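You operate a simulated robot arm through the tools that you are given. There is no shell and no other tool.

You run a simulated robot arm. Do the job below in one go: nothing can be reset, and whatever is moved stays where it is left.

Task
Change the brown ring on the spindle for the red roll.
Fine: ring on the white peg, green clamp locked, a strip wound out. Where these are worked on the way, their far stop is far enough and under half their travel is too little: green clamp.

It is judged by the outcome, as a careful person would: the job done as asked, and still so three seconds after it is handed in. It fails if anything else is knocked over, pushed out of place, dropped, spilled or broken.

Robot
A 7-joint arm with a two-finger parallel gripper, fixed in place. Base frame: the origin is at the foot of the arm, x ahead of it, y to its left, z up; the work surface is at about z = 840. Lengths are in mm, angles in degrees, forces in N, time in s.
Its first joint turns from -166.0 to 166.0 degrees. Payload 4.4 kg.
The TCP is the grasp point between the finger pads, 23 mm short of the fingertips. In the tool frame z runs along the fingers and y along their closing line. The gripper opens to 94 mm. The fingers are 38 mm wide and 10 mm thick; the gripper's body (54 by 96 mm) begins 39 mm behind the TCP.
Orientation is that of the tool frame in the base frame, as a unit quaternion [x, y, z, w]. With the fingers straight down and closing along the base's y, the tool's x points along the base's -x, its y along +y and its z along -z.

Tools
- The arm moves only by the tool move_arm. Its argument "motion" is a list of rows, each a list of 3 entries, a list of its own where there are three numbers: the turn, a rotation vector about the tool's x, y, z in units of 180 degrees (1.0 is 180 degrees), then the shift along the tool's x, y, z in units of 150 mm (1.0 is 150 mm), then the gripper command, from -1 (fully open) to 1 (shut), values between in proportion. In form: [[[wx, wy, wz], [dx, dy, dz], fingers], ...]. A call has 1 to 20 rows; each row is the pose to reach, as a shift and turn from the pose commanded when the call began, along the tool's axes at that moment. A call with a number of a shift or a turn outside -1 to 1 is refused whole. Each row takes 0.2 s and may step no farther than 50 mm and 8.6 degrees from the row before; otherwise, or with a gripper value out of range, the whole call is refused. Where a pose cannot be reached the arm comes as near as it can. A force on the tool above 40 N (or 10 N above the force at the start of the call, whichever is more), or a blocked arm, ends the call early, and 0.2 s more pass. Each finger travels about 72 mm/s and halts on what it meets, pressing with about 23 N; the grip force reading is that of the motor and also rises with nothing between the fingers. The clock runs only during rows and for 0.2 s after the last one: add rows that repeat a pose to give the fingers time. The reply holds the time, the measured pose of the TCP, the force on the tool along the base axes, the opening and the grip force, in the units named above and with some noise, with the torque about the TCP (base axes, N m) and any sound that the robot's microphone picked up.
- Cameras (640 x 400 px; columns grow to the right, rows downward): "scene" is fixed at [391.6, 650.7, 1439.1]; the picture's right is [-0.76, -0.65, 0.00], its down [-0.48, 0.56, -0.68] and it looks along [0.44, -0.51, -0.74] (base axes); focal length 330 px, centre (320, 200). "wrist" rides on the gripper at [86, 16, -75] in the tool frame; the picture's right is [-0.18, 0.98, 0.00], its down [-0.58, -0.11, -0.81] and it looks along [-0.79, -0.15, 0.59] (tool axes); focal length 243 px, centre (320, 200). There is no depth. A picture from a camera that has moved, and an enlarged one, comes with that camera's place and axes in the base frame and with its lens. The place of the scene camera against the robot may be out by one fixed shift of up to 18 mm in any direction.
- capture(camera): a new picture of that camera. The clock stands still meanwhile.
- close_up(camera, box): a new picture of the part [left, top, right, bottom] of that camera's present view, enlarged. The clock stands still meanwhile.
- hand_in(): hands the job in; it is judged then, once.

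Nothing tells you positions but the pictures and the camera data. Unless the task says otherwise, let go and move clear before handing in.

The tools are called after "Call:" as name(argument=value, ...) on one line, values as JSON. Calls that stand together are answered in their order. move_arm: Moves the arm, as the interface text tells. Its arguments: {"type":"object","properties":{"motion":{"type":"array","items":{"type":"array"}}},"required":["motion"]} The other tools are called the same way: capture (camera) takes a picture; close_up (camera, box) takes an enlarged picture of a part of a camera's view; hand_in () hands the job in.

At the start:

```text
time_s: 0.0
tool_pos: [614.5, 275.2, 1162.7]
tool_rot: [0.0, 1.0, -0.001, 0.0]
contact_force: [-0.4, 0.3, -0.4]
moment: [0.01, 0.02, -0.03]
width: 94.1
gripper_force: 0.2
```

scene: 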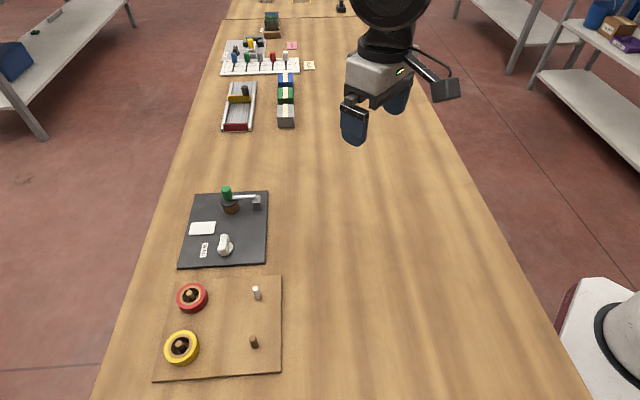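
wrist: 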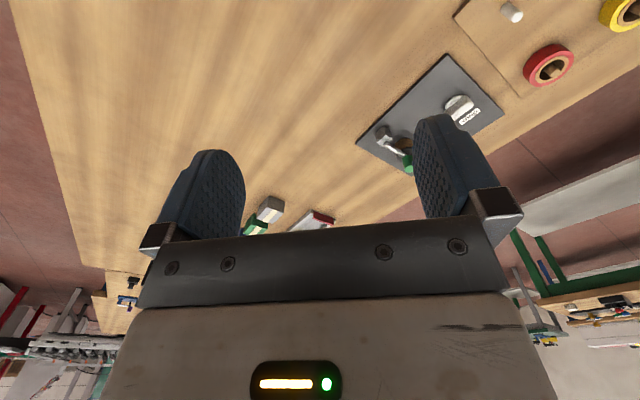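

I see a dark fixture plate with a spindle (brown ring, green clamp, white lever/knob) and a wooden board with red and yellow rolls and white/brown pegs. I'll look closer before moving.

Call:
close_up(camera="scene", box=[170, 180, 290, 275])

Call:
close_up(camera="scene", box=[150, 270, 290, 385])

Call:
close_up(camera="wrist", box=[340, 0, 640, 190])

```text
4.21 times, centred on (230, 228) of scene
camera zoom: at [391.6, 650.7, 1439.1], right [-0.76, -0.65, 0.0], down [-0.48, 0.56, -0.68], along [0.44, -0.51, -0.74], focal length 1389 px, centre (699, 84)
```

zoom: 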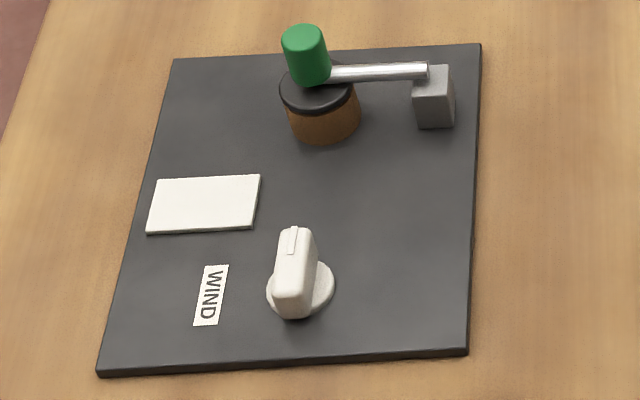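

```text
3.48 times, centred on (220, 328) of scene
camera zoom: at [391.6, 650.7, 1439.1], right [-0.76, -0.65, 0.0], down [-0.48, 0.56, -0.68], along [0.44, -0.51, -0.74], focal length 1147 px, centre (668, -244)
```

zoom: 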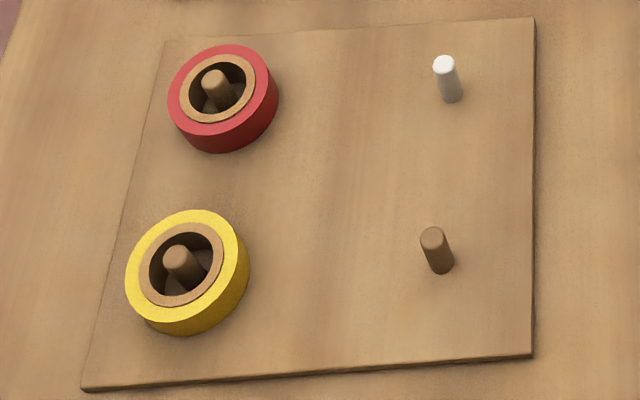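

```text
2.11 times, centred on (490, 95) of wrist
camera zoom: at [530.4, 292.2, 1237.4], right [0.18, 0.98, 0.0], down [0.58, -0.11, 0.81], along [0.79, -0.15, -0.59], focal length 511 px, centre (-38, 421)
```

zoom: 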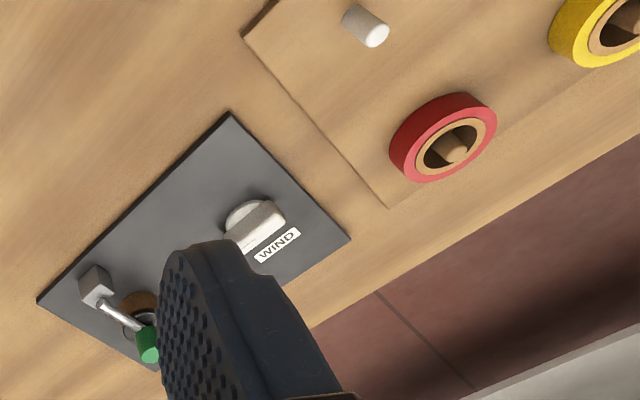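

The fixture lies near (840, 440) and the rolls board near (680, 590), both close to the reach limit. I'll move the wrist camera over the fixture to study it from a better angle.

Call:
move_arm(motion=[[[0, 0, -0.028], [-0.154, 0.147, 0.098], -1], [[0, 0, -0.056], [-0.308, 0.293, 0.196], -1], [[0, 0, -0.084], [-0.462, 0.44, 0.294], -1], [[0, 0, -0.112], [-0.615, 0.587, 0.391], -1], [[0, 0, -0.14], [-0.769, 0.733, 0.489], -1], [[0, 0, -0.167], [-0.923, 0.88, 0.587], -1]])

Call:
capture(camera="wrist")

Call:
capture(camera="scene")

```text
time_s: 1.4
tool_pos: [754.6, 406.1, 1075.5]
tool_rot: [-0.26, 0.966, 0.0, 0.0]
contact_force: [-0.2, -0.2, 0.1]
moment: [-0.01, 0.02, -0.01]
width: 93.8
gripper_force: 0.2
```

```text
taken
camera wrist: at [673.0, 378.4, 1151.5], right [-0.33, 0.94, 0.0], down [0.56, 0.2, 0.81], along [0.76, 0.27, -0.59], focal length 243 px, centre (320, 200)
```

wrist: 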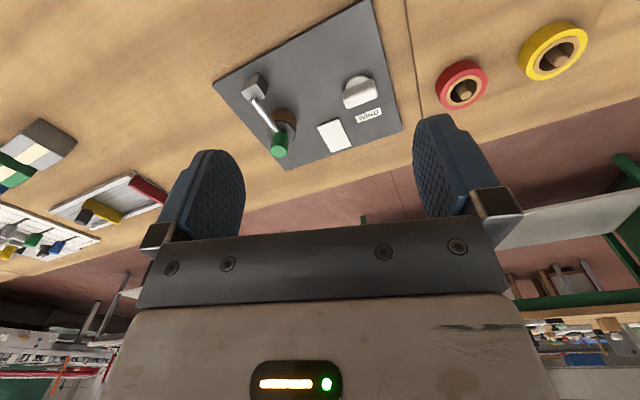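

```text
taken
```

scene: 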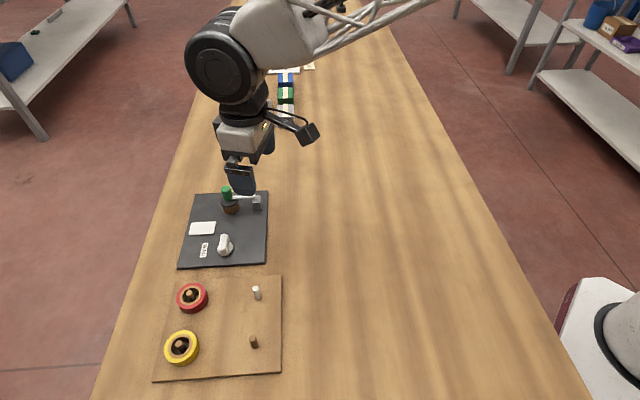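

Call:
close_up(camera="wrist", box=[205, 0, 415, 175])

Call:
close_up(camera="wrist", box=[230, 60, 320, 165])

Call:
close_up(camera="wrist", box=[310, 60, 400, 160])

```text
2.29 times, centred on (310, 88) of wrist
camera zoom: at [673.0, 378.4, 1151.5], right [-0.33, 0.94, 0.0], down [0.56, 0.2, 0.81], along [0.76, 0.27, -0.59], focal length 555 px, centre (343, 457)
```

zoom: 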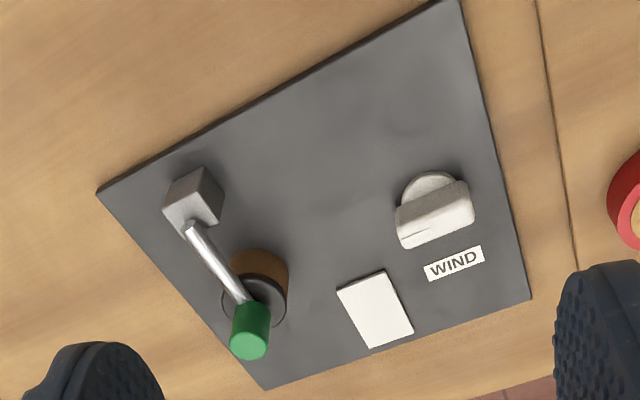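

```text
3.81 times, centred on (275, 112) of wrist
camera zoom: at [673.0, 378.4, 1151.5], right [-0.33, 0.94, 0.0], down [0.56, 0.2, 0.81], along [0.76, 0.27, -0.59], focal length 924 px, centre (491, 533)
```

zoom: 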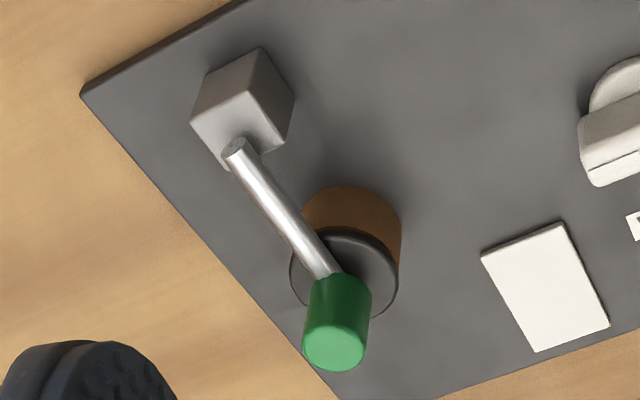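

```text
4.00 times, centred on (355, 110) of wrist
camera zoom: at [673.0, 378.4, 1151.5], right [-0.33, 0.94, 0.0], down [0.56, 0.2, 0.81], along [0.76, 0.27, -0.59], focal length 970 px, centre (180, 560)
```

zoom: 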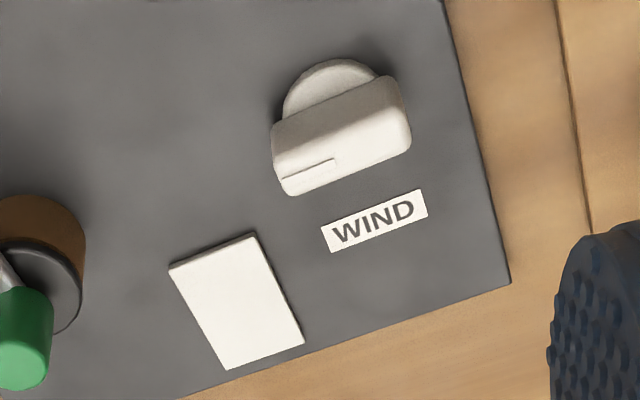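

The clamp arm runs from a grey block near (850, 356) to the green knob above the spindle at about (896, 399). I'll move closer to see how it is hinged.

Call:
move_arm(motion=[[[0, 0, -0.021], [-0.098, -0.155, 0.125], -1], [[0, 0, -0.042], [-0.195, -0.309, 0.25], -1], [[0, 0, -0.0625], [-0.293, -0.464, 0.375], -1], [[0, 0, -0.0833], [-0.39, -0.618, 0.5], -1]])

Call:
capture(camera="wrist")

Call:
close_up(camera="scene", box=[170, 130, 290, 275])

```text
time_s: 2.4
tool_pos: [850.6, 355.9, 1001.1]
tool_rot: [-0.383, 0.924, 0.0, 0.001]
contact_force: [-0.4, 0.3, 1.2]
moment: [0.01, 0.07, 0.01]
width: 94.1
gripper_force: 0.1
```

```text
taken
camera wrist: at [779.2, 307.3, 1074.9], right [-0.57, 0.82, 0.0], down [0.49, 0.33, 0.81], along [0.67, 0.46, -0.59], focal length 243 px, centre (320, 200)
```

wrist: 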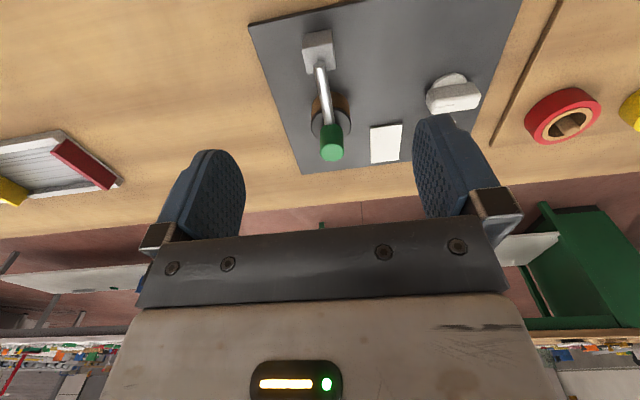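

```text
2.76 times, centred on (230, 202) of scene
camera zoom: at [391.6, 650.7, 1439.1], right [-0.76, -0.65, 0.0], down [-0.48, 0.56, -0.68], along [0.44, -0.51, -0.74], focal length 910 px, centre (568, 193)
```

zoom: 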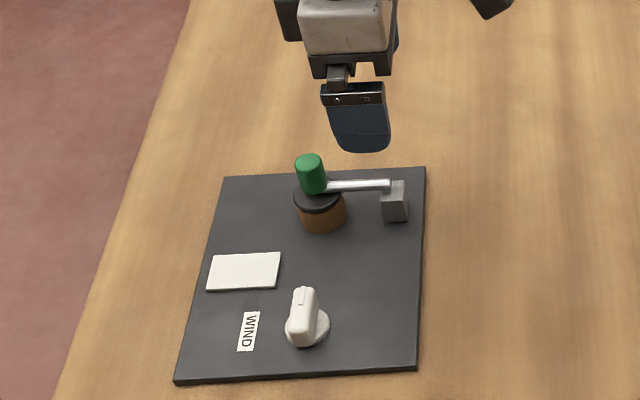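

Call:
close_up(camera="wrist", box=[245, 10, 415, 175])

Call:
close_up(camera="wrist", box=[285, 20, 365, 100])

Call:
close_up(camera="wrist", box=[290, 80, 370, 170])

```text
2.42 times, centred on (330, 92) of wrist
camera zoom: at [779.2, 307.3, 1074.9], right [-0.57, 0.82, 0.0], down [0.49, 0.33, 0.81], along [0.67, 0.46, -0.59], focal length 588 px, centre (296, 461)
```

zoom: 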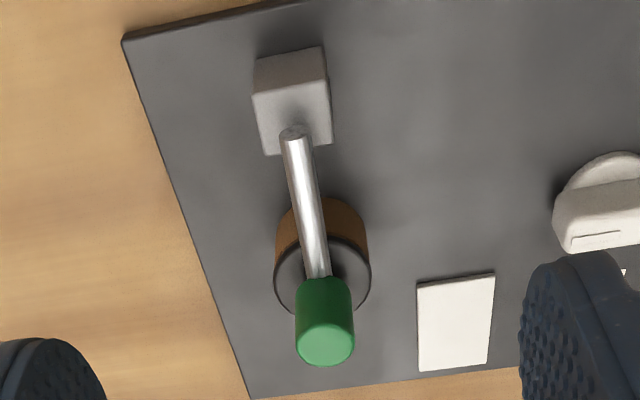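

```text
5.00 times, centred on (325, 60) of wrist
camera zoom: at [779.2, 307.3, 1074.9], right [-0.57, 0.82, 0.0], down [0.49, 0.33, 0.81], along [0.67, 0.46, -0.59], focal length 1213 px, centre (295, 900)
```

zoom: 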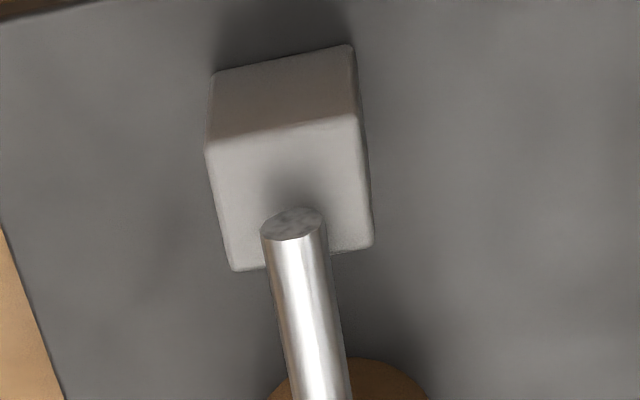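

```text
4.44 times, centred on (330, 125) of wrist
camera zoom: at [779.2, 307.3, 1074.9], right [-0.57, 0.82, 0.0], down [0.49, 0.33, 0.81], along [0.67, 0.46, -0.59], focal length 1078 px, centre (276, 533)
```

zoom: 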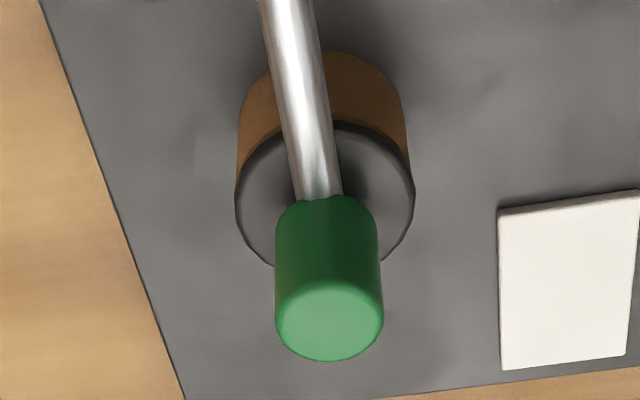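

The clamp looks like a rod on a grey block (top ~875 mm) with a vertical green knob about 21 mm across, roughly z 886–914, over the spindle at (897, 400). I'll hover above the knob with the fingers straddling it.

Call:
move_arm(motion=[[[0, 0, 0], [-0.143, -0.003, 0.09], -1], [[0, 0, 0], [-0.286, -0.006, 0.18], -1], [[0, 0, 0], [-0.429, -0.0085, 0.273], -1], [[0, 0, 0], [-0.429, -0.0085, 0.273], -1]])

Call:
capture(camera="wrist")

Call:
close_up(camera="scene", box=[170, 130, 290, 275])

```text
time_s: 3.4
tool_pos: [897.6, 400.3, 960.1]
tool_rot: [-0.384, 0.923, -0.001, 0.001]
contact_force: [-0.1, 0.1, 0.6]
moment: [0.0, 0.02, 0.0]
width: 94.0
gripper_force: 0.1
```

```text
taken
camera wrist: at [826.2, 351.2, 1033.8], right [-0.57, 0.82, 0.0], down [0.49, 0.33, 0.81], along [0.66, 0.46, -0.59], focal length 243 px, centre (320, 200)
```

wrist: 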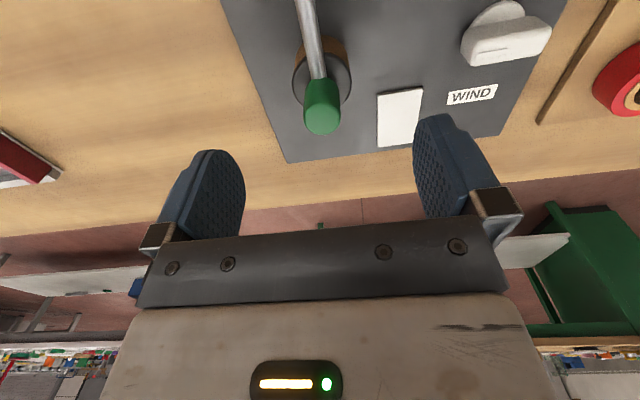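

```text
2.76 times, centred on (230, 202) of scene
camera zoom: at [391.6, 650.7, 1439.1], right [-0.76, -0.65, 0.0], down [-0.48, 0.56, -0.68], along [0.44, -0.51, -0.74], focal length 910 px, centre (568, 193)
```

zoom: 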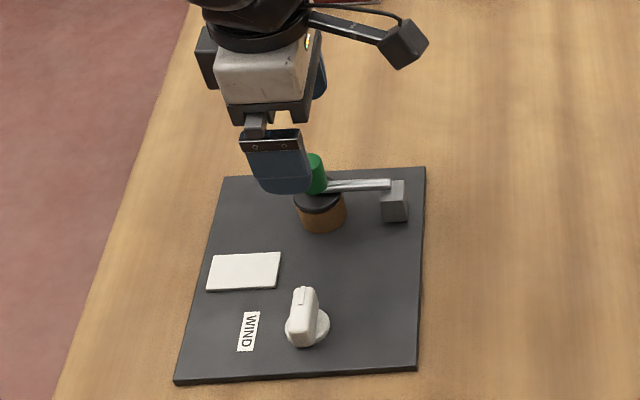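

The knob sits centred between the fingers at about (897, 401). I'll descend to the knob, close on it and then test which way the clamp moves.

Call:
move_arm(motion=[[[0, 0, 0], [0, 0.005, 0.13], -1], [[0, 0, 0], [0, 0.005, 0.26], -1], [[0, 0, 0], [0, 0.005, 0.38], -1], [[0, 0, 0], [0, 0.005, 0.38], -1]])

Call:
close_up(camera="scene", box=[170, 130, 290, 275])

Call:
capture(camera="wrist")

```text
time_s: 4.4
tool_pos: [895.9, 400.4, 901.6]
tool_rot: [-0.384, 0.923, 0.0, -0.001]
contact_force: [0.2, -0.2, 0.4]
moment: [-0.03, -0.05, 0.0]
width: 94.0
gripper_force: 0.1
```

```text
2.76 times, centred on (230, 202) of scene
camera zoom: at [391.6, 650.7, 1439.1], right [-0.76, -0.65, 0.0], down [-0.48, 0.56, -0.68], along [0.44, -0.51, -0.74], focal length 910 px, centre (568, 193)
```

zoom: 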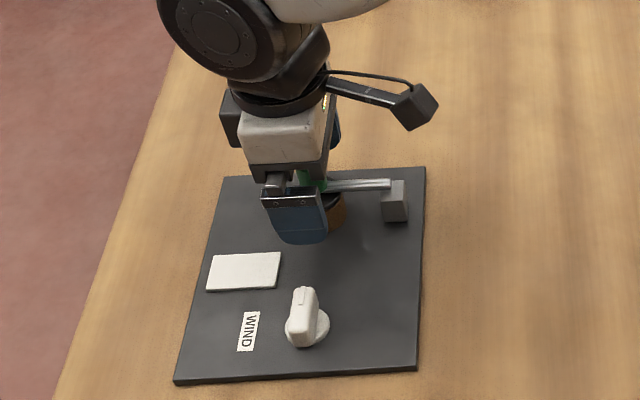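

```text
taken
camera wrist: at [824.6, 351.6, 976.3], right [-0.57, 0.82, 0.0], down [0.49, 0.33, 0.81], along [0.66, 0.46, -0.59], focal length 243 px, centre (320, 200)
```

wrist: 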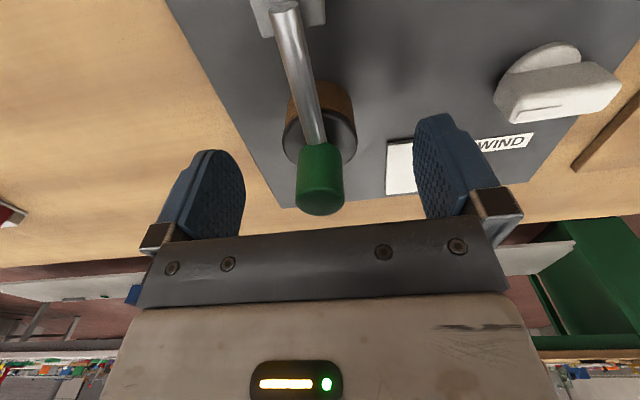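

The fingers straddle the knob cleanly. Now I'll close on it.

Call:
move_arm(motion=[[[0, 0, 0], [0, 0, 0], 0], [[0, 0, 0], [0, 0, 0], 1], [[0, 0, 0], [0, 0, 0], 1], [[0, 0, 0], [0, 0, 0], 1], [[0, 0, 0], [0, 0, 0], 1]])

Call:
capture(camera="wrist")

```text
time_s: 5.6
tool_pos: [895.3, 401.5, 901.4]
tool_rot: [-0.384, 0.924, -0.001, 0.0]
contact_force: [-9.4, 6.0, -0.3]
moment: [0.13, 0.18, 0.01]
width: 39.0
gripper_force: 45.1
```

```text
taken
camera wrist: at [824.3, 351.9, 976.6], right [-0.57, 0.82, 0.0], down [0.49, 0.33, 0.81], along [0.66, 0.46, -0.59], focal length 243 px, centre (320, 200)
```

wrist: 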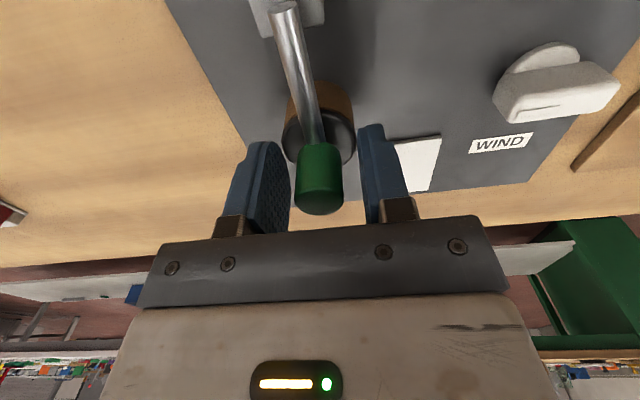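

The fingertips closed on the 40 mm disc rather than the knob, so they are a bit low. I'll open, raise about 8 mm, and close again.

Call:
move_arm(motion=[[[0, 0, 0], [0, 0, 0], -0.2], [[0, 0, 0], [0, 0, 0], -0.2], [[0, 0, 0], [-0.005, 0, -0.06], -0.2], [[0, 0, 0], [-0.005, 0, -0.06], 1], [[0, 0, 0], [-0.005, 0, -0.06], 1], [[0, 0, 0], [-0.005, 0, -0.06], 1], [[0, 0, 0], [-0.005, 0, -0.06], 1]])

Call:
capture(camera="wrist")

```text
time_s: 7.2
tool_pos: [897.2, 401.8, 909.8]
tool_rot: [-0.383, 0.924, 0.0, -0.001]
contact_force: [-8.7, 4.8, 2.7]
moment: [-0.46, -0.06, -0.02]
width: 21.2
gripper_force: 44.7
```

```text
taken
camera wrist: at [825.6, 353.0, 984.6], right [-0.57, 0.82, 0.0], down [0.49, 0.33, 0.81], along [0.66, 0.46, -0.59], focal length 243 px, centre (320, 200)
```

wrist: 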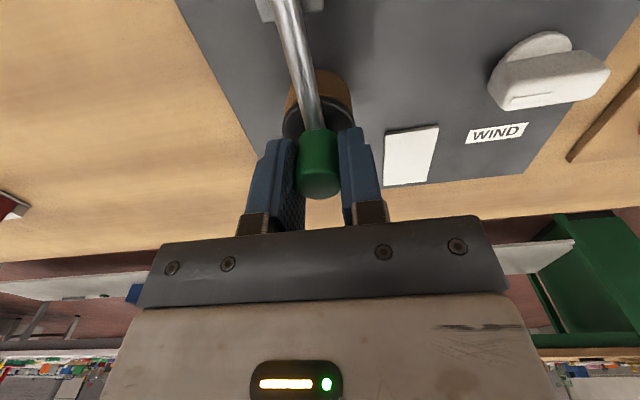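

Now the knob is properly held (21 mm). I'll test a small lift-rotation of 5° about the block to see if the clamp hinges upward.

Call:
move_arm(motion=[[[0, 0, 0], [0, 0.008, 0], 1], [[0, -0.014, 0], [0.009, 0.008, -0.018], 1], [[0, -0.0278, 0], [0.0173, 0.008, -0.036], 1], [[0, -0.0278, 0], [0.0173, 0.008, -0.036], 1]])

Call:
capture(camera="wrist")

Call:
close_up(camera="scene", box=[170, 130, 290, 275])

```text
time_s: 8.2
tool_pos: [894.8, 401.1, 915.5]
tool_rot: [-0.383, 0.923, 0.016, 0.041]
contact_force: [4.4, -23.4, -1.7]
moment: [-0.67, -0.09, -0.01]
width: 21.3
gripper_force: 45.1
```

```text
taken
camera wrist: at [819.4, 347.1, 982.4], right [-0.57, 0.82, 0.02], down [0.44, 0.28, 0.85], along [0.7, 0.49, -0.52], focal length 243 px, centre (320, 200)
```

wrist: 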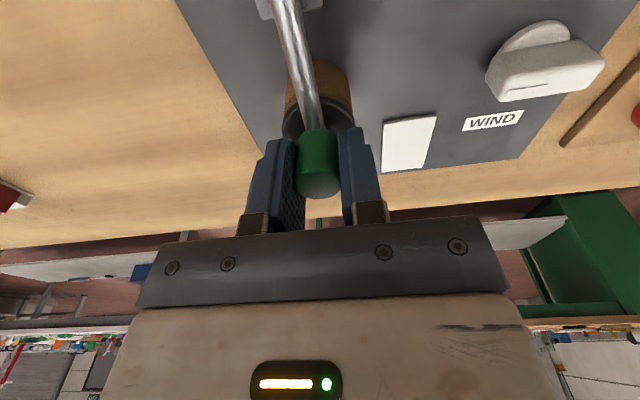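

```text
2.76 times, centred on (230, 202) of scene
camera zoom: at [391.6, 650.7, 1439.1], right [-0.76, -0.65, 0.0], down [-0.48, 0.56, -0.68], along [0.44, -0.51, -0.74], focal length 910 px, centre (568, 193)
```

zoom: 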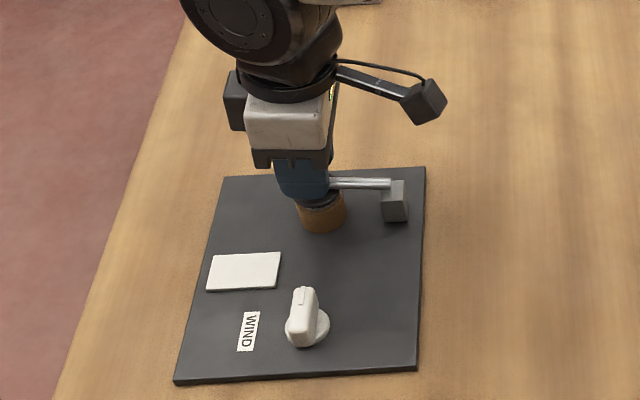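

Call:
close_up(camera="scene", box=[210, 180, 270, 225])

Call:
close_up(camera="wrist", box=[240, 0, 400, 210])

```text
8.89 times, centred on (240, 202) of scene
camera zoom: at [391.6, 650.7, 1439.1], right [-0.76, -0.65, 0.0], down [-0.48, 0.56, -0.68], along [0.44, -0.51, -0.74], focal length 2932 px, centre (1031, 178)
```

zoom: 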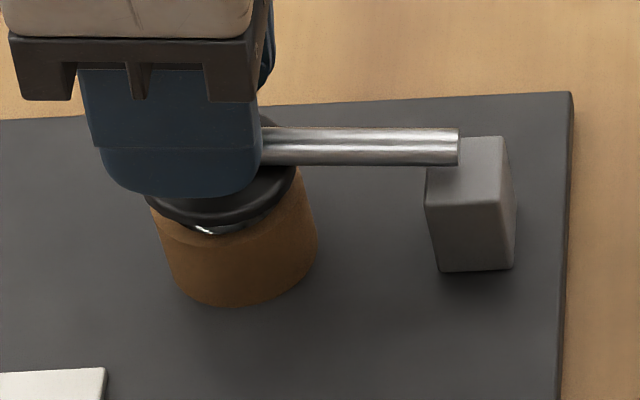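

```text
1.90 times, centred on (320, 105) of wrist
camera zoom: at [819.4, 347.1, 982.4], right [-0.57, 0.82, 0.02], down [0.44, 0.28, 0.85], along [0.7, 0.49, -0.52], focal length 462 px, centre (320, 381)
```

zoom: 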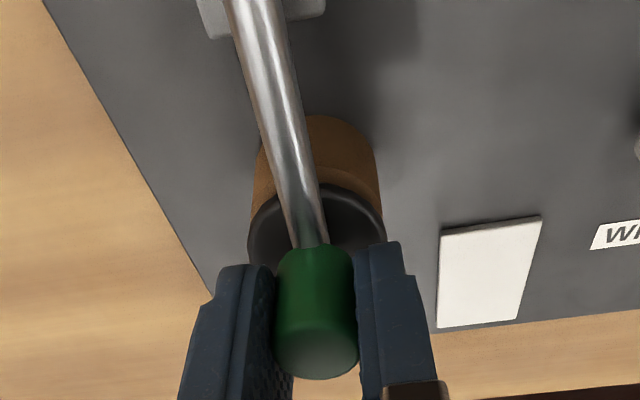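

The disc rose off the ring with the silver spindle showing, so the clamp hinges upward about the block. I'll continue along the arc to about 45°.

Call:
move_arm(motion=[[[0, 0, 0], [0.003, -0.004, 0], 1], [[0, -0.0139, 0], [0.0186, -0.004, -0.0369], 1], [[0, -0.0278, 0], [0.0373, -0.004, -0.0723], 1], [[0, -0.0417, 0], [0.0591, -0.004, -0.106], 1], [[0, -0.0556, 0], [0.0837, -0.004, -0.1377], 1], [[0, -0.0694, 0], [0.111, -0.004, -0.167], 1], [[0, -0.0833, 0], [0.1407, -0.004, -0.194], 1], [[0, -0.0972, 0], [0.1727, -0.004, -0.218], 1], [[0, -0.111, 0], [0.2063, -0.004, -0.2393], 1]])

Call:
capture(camera="wrist")

Call:
close_up(camera="scene", box=[170, 130, 290, 275])

```text
time_s: 8.9
tool_pos: [893.0, 398.0, 921.8]
tool_rot: [-0.382, 0.922, 0.026, 0.064]
contact_force: [10.2, -6.4, -0.1]
moment: [0.38, 0.28, 0.13]
width: 21.1
gripper_force: 45.1
stopped in row 3: the force on the tool passed its limit at 41 N (the readings are from after the stop); the commanded pose is now the measured one
```

```text
taken
camera wrist: at [814.7, 342.4, 983.1], right [-0.57, 0.82, 0.02], down [0.4, 0.25, 0.88], along [0.72, 0.51, -0.47], focal length 243 px, centre (320, 200)
```

wrist: 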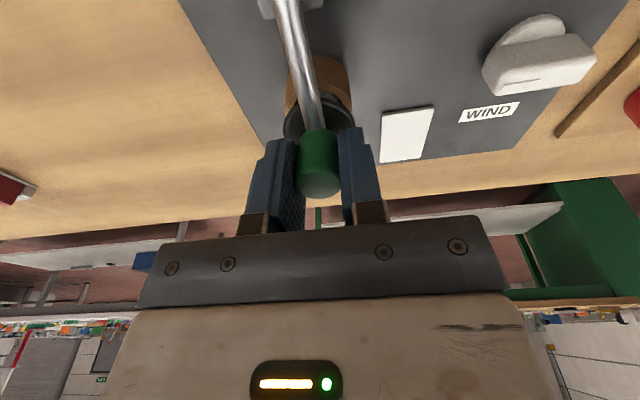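

```text
2.76 times, centred on (230, 202) of scene
camera zoom: at [391.6, 650.7, 1439.1], right [-0.76, -0.65, 0.0], down [-0.48, 0.56, -0.68], along [0.44, -0.51, -0.74], focal length 910 px, centre (568, 193)
```

zoom: 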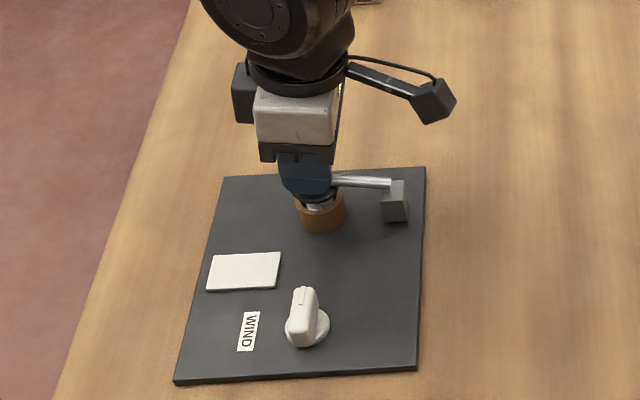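

The lift is working (about 11° now) but the force limit tripped because the tool turned less than the knob. I'll continue with the tool rotating fully with the lever, in smaller steps.

Call:
move_arm(motion=[[[0, 0, 0], [0, -0.003, 0], 1], [[0, -0.0167, 0], [0.0101, -0.003, -0.0218], 1], [[0, -0.0333, 0], [0.0214, -0.003, -0.0431], 1], [[0, -0.05, 0], [0.0338, -0.003, -0.0638], 1], [[0, -0.0667, 0], [0.0472, -0.003, -0.0838], 1], [[0, -0.0833, 0], [0.0617, -0.003, -0.103], 1], [[0, -0.1, 0], [0.0771, -0.003, -0.1215], 1], [[0, -0.1167, 0], [0.0935, -0.003, -0.139], 1]])

Call:
capture(camera="wrist")

Call:
close_up(camera="scene", box=[170, 130, 290, 275])

```text
time_s: 10.7
tool_pos: [881.8, 387.0, 939.8]
tool_rot: [-0.371, 0.894, 0.095, 0.232]
contact_force: [-2.4, -10.1, 6.0]
moment: [-0.26, 0.72, 0.25]
width: 21.3
gripper_force: 44.8
```

```text
taken
camera wrist: at [792.1, 319.7, 962.9], right [-0.58, 0.81, 0.09], down [0.16, 0.01, 0.99], along [0.8, 0.59, -0.13], focal length 243 px, centre (320, 200)
```

wrist: 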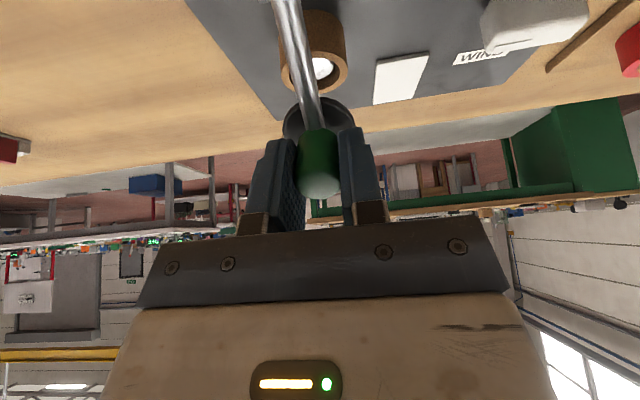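

```text
2.76 times, centred on (230, 202) of scene
camera zoom: at [391.6, 650.7, 1439.1], right [-0.76, -0.65, 0.0], down [-0.48, 0.56, -0.68], along [0.44, -0.51, -0.74], focal length 910 px, centre (568, 193)
```

zoom: 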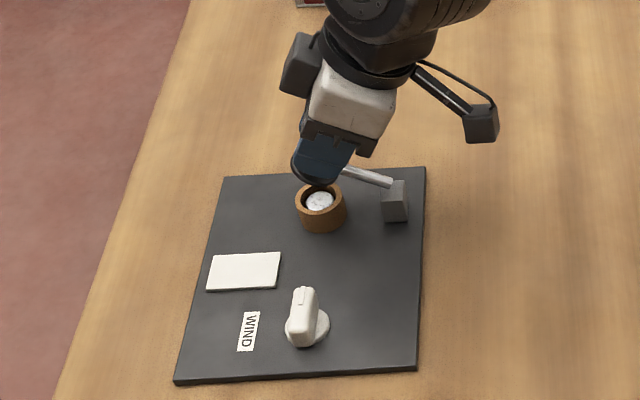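

The clamp is at about 31° and the silver spindle inside the ring is visible. I'll keep lifting along the arc.

Call:
move_arm(motion=[[[0, -0.0167, 0], [0.0097, -0.0015, -0.0221], 1], [[0, -0.0333, 0], [0.0205, -0.0015, -0.0436], 1], [[0, -0.05, 0], [0.0324, -0.0015, -0.0646], 1], [[0, -0.0667, 0], [0.0453, -0.0015, -0.0849], 1], [[0, -0.0833, 0], [0.0594, -0.0015, -0.1045], 1], [[0, -0.1, 0], [0.0745, -0.0015, -0.1234], 1], [[0, -0.1167, 0], [0.0905, -0.0015, -0.1414], 1]])

Call:
capture(camera="scene")

Call:
close_up(camera="scene", box=[170, 130, 290, 275])

```text
time_s: 12.3
tool_pos: [865.7, 371.5, 950.5]
tool_rot: [-0.347, 0.837, 0.162, 0.391]
contact_force: [-10.5, 19.7, -2.4]
moment: [0.28, -0.38, -0.31]
width: 21.2
gripper_force: 45.1
```

```text
taken
```

scene: 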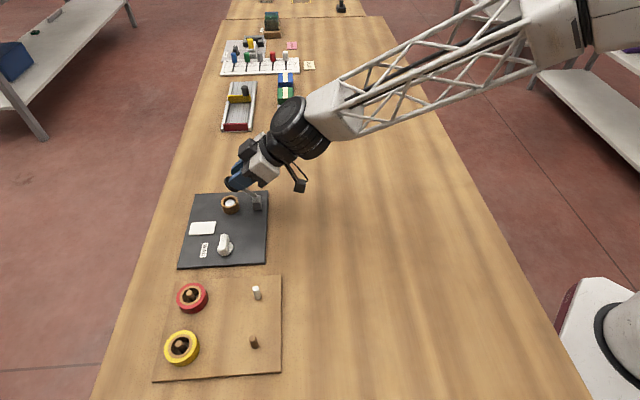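

```text
2.76 times, centred on (230, 202) of scene
camera zoom: at [391.6, 650.7, 1439.1], right [-0.76, -0.65, 0.0], down [-0.48, 0.56, -0.68], along [0.44, -0.51, -0.74], focal length 910 px, centre (568, 193)
```

zoom: 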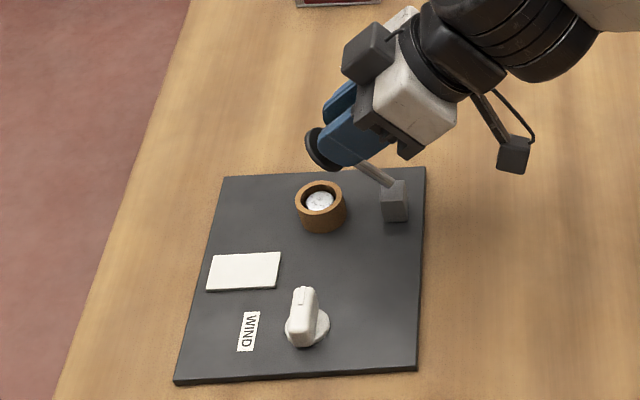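

The clamp is at about 52°. The tool can't tilt much more without the wrist nearing the table, so I'll now let the knob turn within the pads while the grasp point follows the arc.

Call:
move_arm(motion=[[[0, 0, 0], [0, 0.005, 0], 1], [[0, -0.006, 0], [0.0164, 0.005, -0.0361], 1], [[0, -0.012, 0], [0.0359, 0.005, -0.0708], 1], [[0, -0.018, 0], [0.0582, 0.005, -0.1033], 1]])

Call:
close_up(camera="scene", box=[170, 130, 290, 275])

Call:
capture(camera="wrist")

```text
time_s: 13.3
tool_pos: [854.0, 359.9, 956.9]
tool_rot: [-0.342, 0.826, 0.171, 0.415]
contact_force: [27.3, -2.2, -9.3]
moment: [1.02, -0.79, 0.4]
width: 21.6
gripper_force: 45.1
```

```text
2.76 times, centred on (230, 202) of scene
camera zoom: at [391.6, 650.7, 1439.1], right [-0.76, -0.65, 0.0], down [-0.48, 0.56, -0.68], along [0.44, -0.51, -0.74], focal length 910 px, centre (568, 193)
```

zoom: 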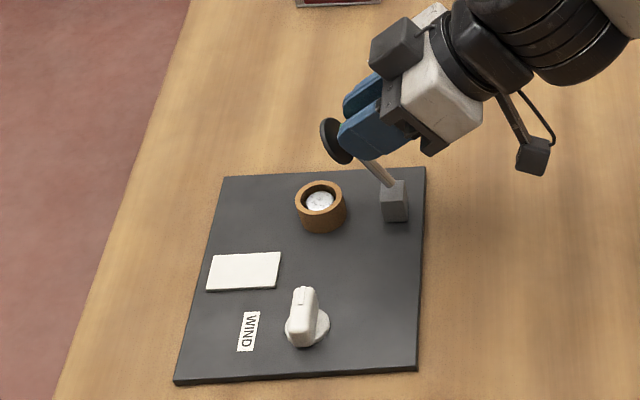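

```text
taken
camera wrist: at [764.7, 292.6, 932.0], right [-0.62, 0.77, 0.15], down [-0.14, -0.29, 0.95], along [0.78, 0.56, 0.28], focal length 243 px, centre (320, 200)
```

wrist: 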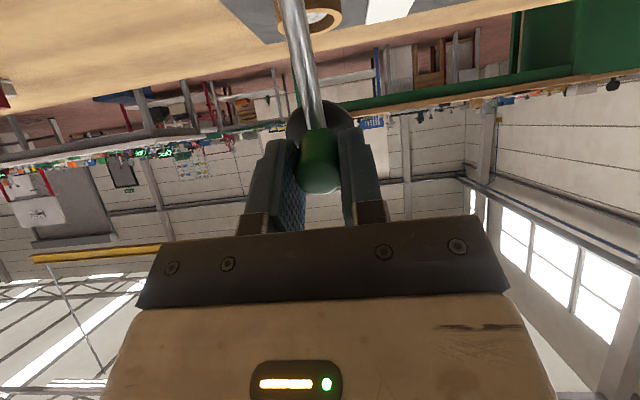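

Lever is at about 66°. Continuing along the arc with slightly smaller radius to relieve the pull.

Call:
move_arm(motion=[[[0, 0, 0], [0.012, -0.0026, -0.004], 1], [[0, 0, 0], [0.0385, -0.0026, -0.0295], 1], [[0, 0, 0], [0.0651, -0.0026, -0.0595], 1], [[0, 0, 0], [0.0939, -0.0026, -0.0871], 1]])

Call:
close_up(camera="scene", box=[170, 130, 290, 275])

Call:
capture(camera="wrist")

```text
time_s: 14.3
tool_pos: [839.8, 344.8, 954.9]
tool_rot: [-0.342, 0.825, 0.172, 0.415]
contact_force: [28.6, -10.4, 23.4]
moment: [0.85, -0.91, 0.3]
width: 21.6
gripper_force: 45.1
```

```text
2.76 times, centred on (230, 202) of scene
camera zoom: at [391.6, 650.7, 1439.1], right [-0.76, -0.65, 0.0], down [-0.48, 0.56, -0.68], along [0.44, -0.51, -0.74], focal length 910 px, centre (568, 193)
```

zoom: 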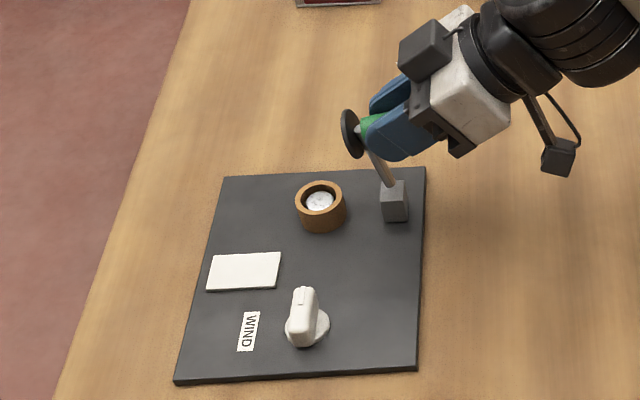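

```text
taken
camera wrist: at [750.7, 278.4, 928.9], right [-0.62, 0.77, 0.15], down [-0.14, -0.29, 0.95], along [0.77, 0.56, 0.28], focal length 243 px, centre (320, 200)
```

wrist: 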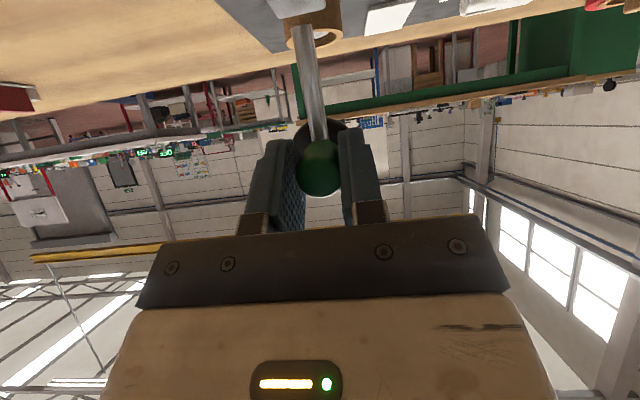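

Lever is now at about 82°, nearly upright. I'll continue past vertical, turning the tool slightly too.

Call:
move_arm(motion=[[[0, -0.008, 0], [0, -0.004, 0], 1], [[0, -0.02, 0], [0.0305, -0.004, -0.0253], 1], [[0, -0.032, 0], [0.0649, -0.004, -0.048], 1]])

Call:
close_up(camera="scene", box=[170, 130, 290, 275])

```text
time_s: 15.1
tool_pos: [832.3, 336.4, 949.8]
tool_rot: [-0.334, 0.803, 0.19, 0.455]
contact_force: [30.1, 18.4, 19.3]
moment: [0.1, -0.2, -0.62]
width: 21.7
gripper_force: 45.3
```

```text
2.76 times, centred on (230, 202) of scene
camera zoom: at [391.6, 650.7, 1439.1], right [-0.76, -0.65, 0.0], down [-0.48, 0.56, -0.68], along [0.44, -0.51, -0.74], focal length 910 px, centre (568, 193)
```

zoom: 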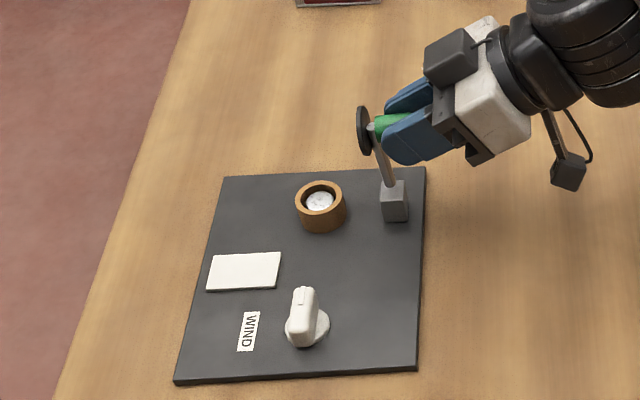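

Call:
close_up(camera="scene", box=[220, 160, 290, 225])

Call:
capture(camera="wrist")

```text
6.15 times, centred on (255, 192) of scene
camera zoom: at [391.6, 650.7, 1439.1], right [-0.76, -0.65, 0.0], down [-0.48, 0.56, -0.68], along [0.44, -0.51, -0.74], focal length 2030 px, centre (720, 246)
```

zoom: 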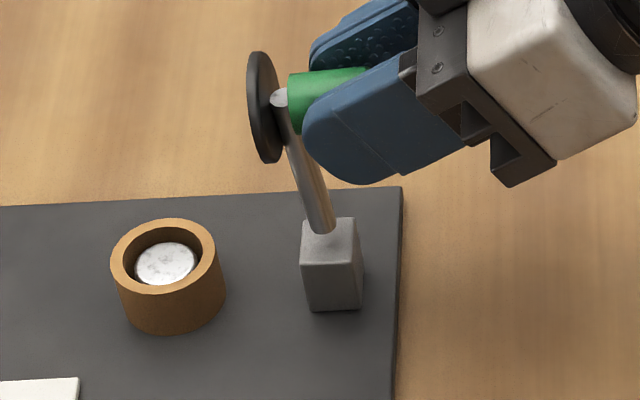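

```text
taken
camera wrist: at [745.0, 272.4, 913.0], right [-0.63, 0.76, 0.16], down [-0.2, -0.36, 0.91], along [0.75, 0.54, 0.38], focal length 243 px, centre (320, 200)
```

wrist: 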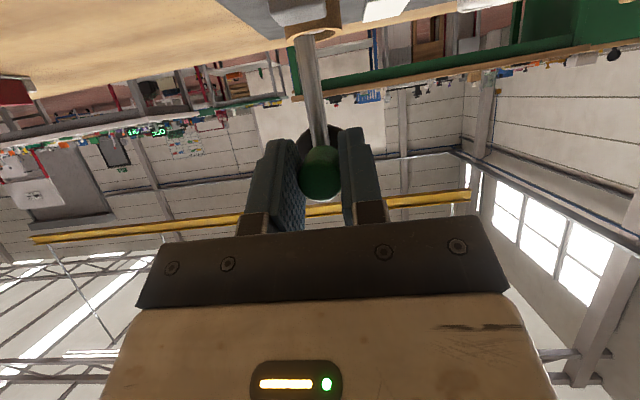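

The lever looks a few degrees short of vertical and is resisting. I'll nudge it gently further back to find the far stop.

Call:
move_arm(motion=[[[0, 0, 0], [0.0045, -0.001, -0.0206], 1], [[0, 0, 0], [0.0148, -0.001, -0.0377], 1], [[0, 0, 0], [0.0148, -0.001, -0.0377], 1]])

Call:
close_up(camera="scene", box=[220, 160, 290, 225])

```text
time_s: 15.9
tool_pos: [827.8, 333.4, 948.1]
tool_rot: [-0.335, 0.804, 0.189, 0.454]
contact_force: [20.1, 36.6, -3.1]
moment: [-0.15, 0.1, -0.41]
width: 21.3
gripper_force: 44.8
```

```text
6.15 times, centred on (255, 192) of scene
camera zoom: at [391.6, 650.7, 1439.1], right [-0.76, -0.65, 0.0], down [-0.48, 0.56, -0.68], along [0.44, -0.51, -0.74], focal length 2030 px, centre (720, 246)
```

zoom: 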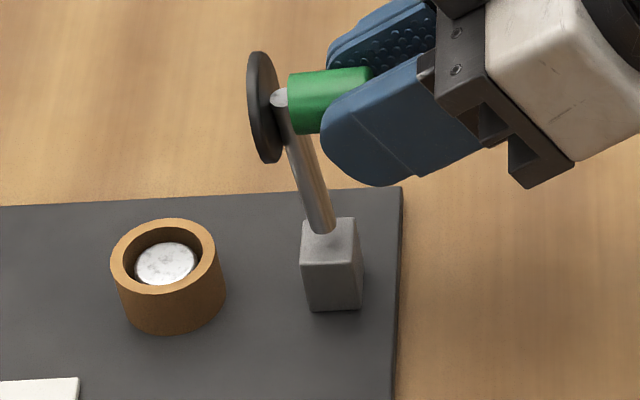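

The lever no longer moves and the pads slide along the knob, so this is the far stop (near vertical). I'll ease off and open the fingers, checking that the lever stays up.

Call:
move_arm(motion=[[[0, 0, 0], [-0.004, 0, 0.012], 1], [[0, 0, 0], [-0.004, 0, 0.012], 0.45], [[0, 0, 0], [-0.004, 0, 0.012], 0.45]])

Call:
close_up(camera="scene", box=[220, 160, 290, 225])

```text
time_s: 16.7
tool_pos: [830.8, 332.1, 950.3]
tool_rot: [-0.333, 0.804, 0.188, 0.455]
contact_force: [0.2, -0.1, 0.5]
moment: [0.02, 0.0, 0.01]
width: 25.7
gripper_force: 0.1
```

```text
6.15 times, centred on (255, 192) of scene
camera zoom: at [391.6, 650.7, 1439.1], right [-0.76, -0.65, 0.0], down [-0.48, 0.56, -0.68], along [0.44, -0.51, -0.74], focal length 2030 px, centre (720, 246)
```

zoom: 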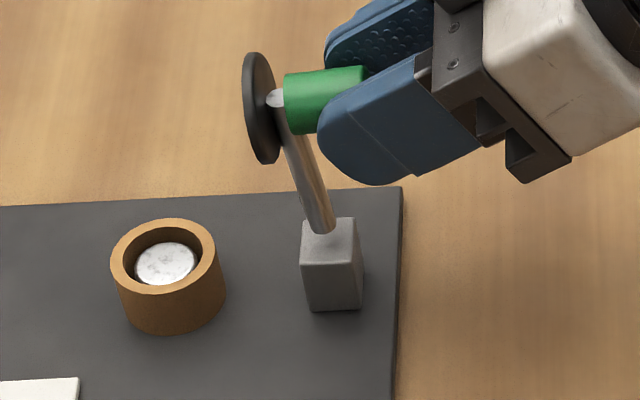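

Call:
move_arm(motion=[[[0, 0, 0], [0, 0, 0], 0.2], [[0, 0, 0], [0, 0, 0], 0.0], [[0, 0, 0], [0, 0, 0], 0.0], [[0, 0, 0], [0, 0, 0], 0.0], [[0, 0, 0], [0, 0, 0], 0.0]])

Call:
close_up(camera="scene", box=[220, 160, 290, 225])

Call:
capture(camera="wrist")

```text
time_s: 17.9
tool_pos: [828.8, 332.6, 948.2]
tool_rot: [-0.333, 0.804, 0.188, 0.456]
contact_force: [0.4, -0.9, 0.8]
moment: [-0.05, -0.04, 0.01]
width: 47.0
gripper_force: 0.0
```

```text
6.15 times, centred on (255, 192) of scene
camera zoom: at [391.6, 650.7, 1439.1], right [-0.76, -0.65, 0.0], down [-0.48, 0.56, -0.68], along [0.44, -0.51, -0.74], focal length 2030 px, centre (720, 246)
```

zoom: 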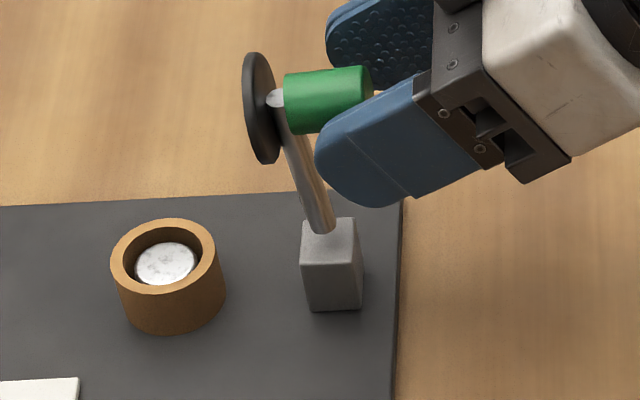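

```text
taken
camera wrist: at [742.2, 268.2, 913.2], right [-0.63, 0.76, 0.16], down [-0.2, -0.35, 0.91], along [0.75, 0.54, 0.38], focal length 243 px, centre (320, 200)
```

wrist: 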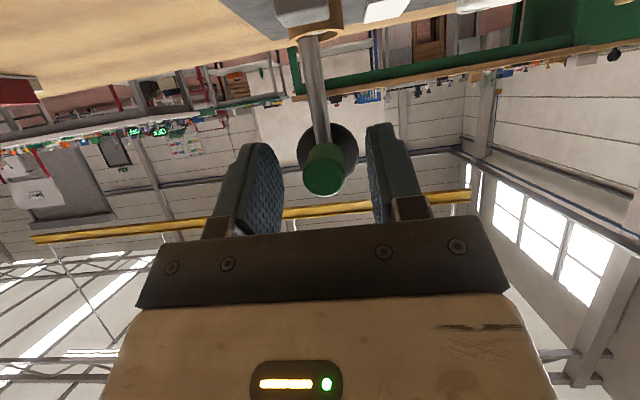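

The lever stays up on its own. I'll back the open fingers away along the tool axis and then set the tool upright again.

Call:
move_arm(motion=[[[0, 0, 0], [0, 0, -0.2], -0.2], [[0, 0, 0], [0, 0, -0.45], -0.2], [[0, 0, 0], [-0.05, 0, -0.7], -0.2], [[0, 0.045, 0], [-0.1, 0, -0.75], -0.2], [[0, 0.09, 0], [-0.15, 0, -0.8], -0.2], [[0, 0.135, 0], [-0.2, 0, -0.85], -0.2], [[0, 0.18, 0], [-0.25, 0, -0.88], -0.2], [[0, 0.225, 0], [-0.3, 0, -0.88], -0.2], [[0, 0.27, 0], [-0.3, 0, -0.88], -0.2], [[0, 0.3, 0], [-0.3, 0, -0.88], -0.2], [[0, 0.328, 0], [-0.3, 0, -0.88], -0.2]])

Call:
close_up(camera="scene", box=[170, 130, 290, 275])

Call:
capture(camera="wrist")

```text
time_s: 20.3
tool_pos: [767.4, 268.6, 1055.2]
tool_rot: [-0.383, 0.924, -0.001, -0.001]
contact_force: [-0.2, -0.3, -0.1]
moment: [0.0, 0.0, -0.01]
width: 56.6
gripper_force: 0.1
```

```text
2.76 times, centred on (230, 202) of scene
camera zoom: at [391.6, 650.7, 1439.1], right [-0.76, -0.65, 0.0], down [-0.48, 0.56, -0.68], along [0.44, -0.51, -0.74], focal length 910 px, centre (568, 193)
```

zoom: 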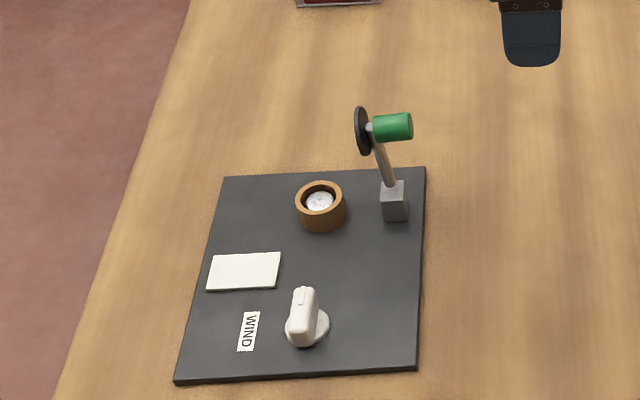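

```text
taken
camera wrist: at [694.3, 220.0, 1129.8], right [-0.56, 0.83, 0.0], down [0.49, 0.34, 0.81], along [0.67, 0.45, -0.59], focal length 243 px, centre (320, 200)
```

wrist: 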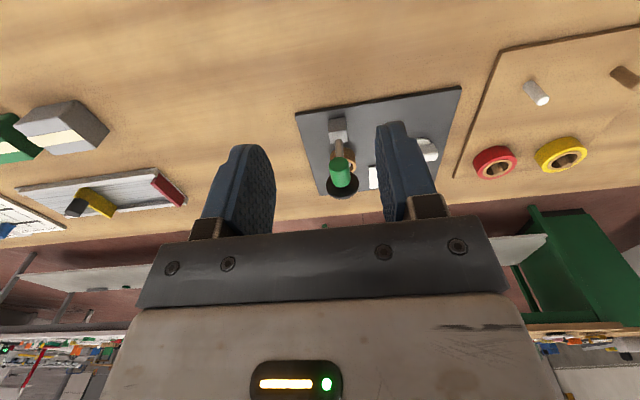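

The clamp stands open and stable. Next I need a wrist yaw that keeps the camera away from the raised lever, so I'll test turning the tool counter-clockwise in free air.

Call:
move_arm(motion=[[[0, 0, -0.045], [0, 0, -0.1], -0.2], [[0, 0, -0.09], [0, 0, -0.2], -0.2], [[0, 0, -0.135], [0, 0, -0.3], -0.2], [[0, 0, -0.18], [0, 0, -0.3], -0.2], [[0, 0, -0.225], [0, 0, -0.3], -0.2], [[0, 0, -0.27], [0, 0, -0.3], -0.2]])

```text
time_s: 21.7
tool_pos: [764.2, 269.9, 1099.4]
tool_rot: [0.73, -0.683, 0.0, 0.001]
contact_force: [-0.2, -0.1, -0.8]
moment: [0.04, 0.01, -0.04]
width: 56.4
gripper_force: 0.0
```

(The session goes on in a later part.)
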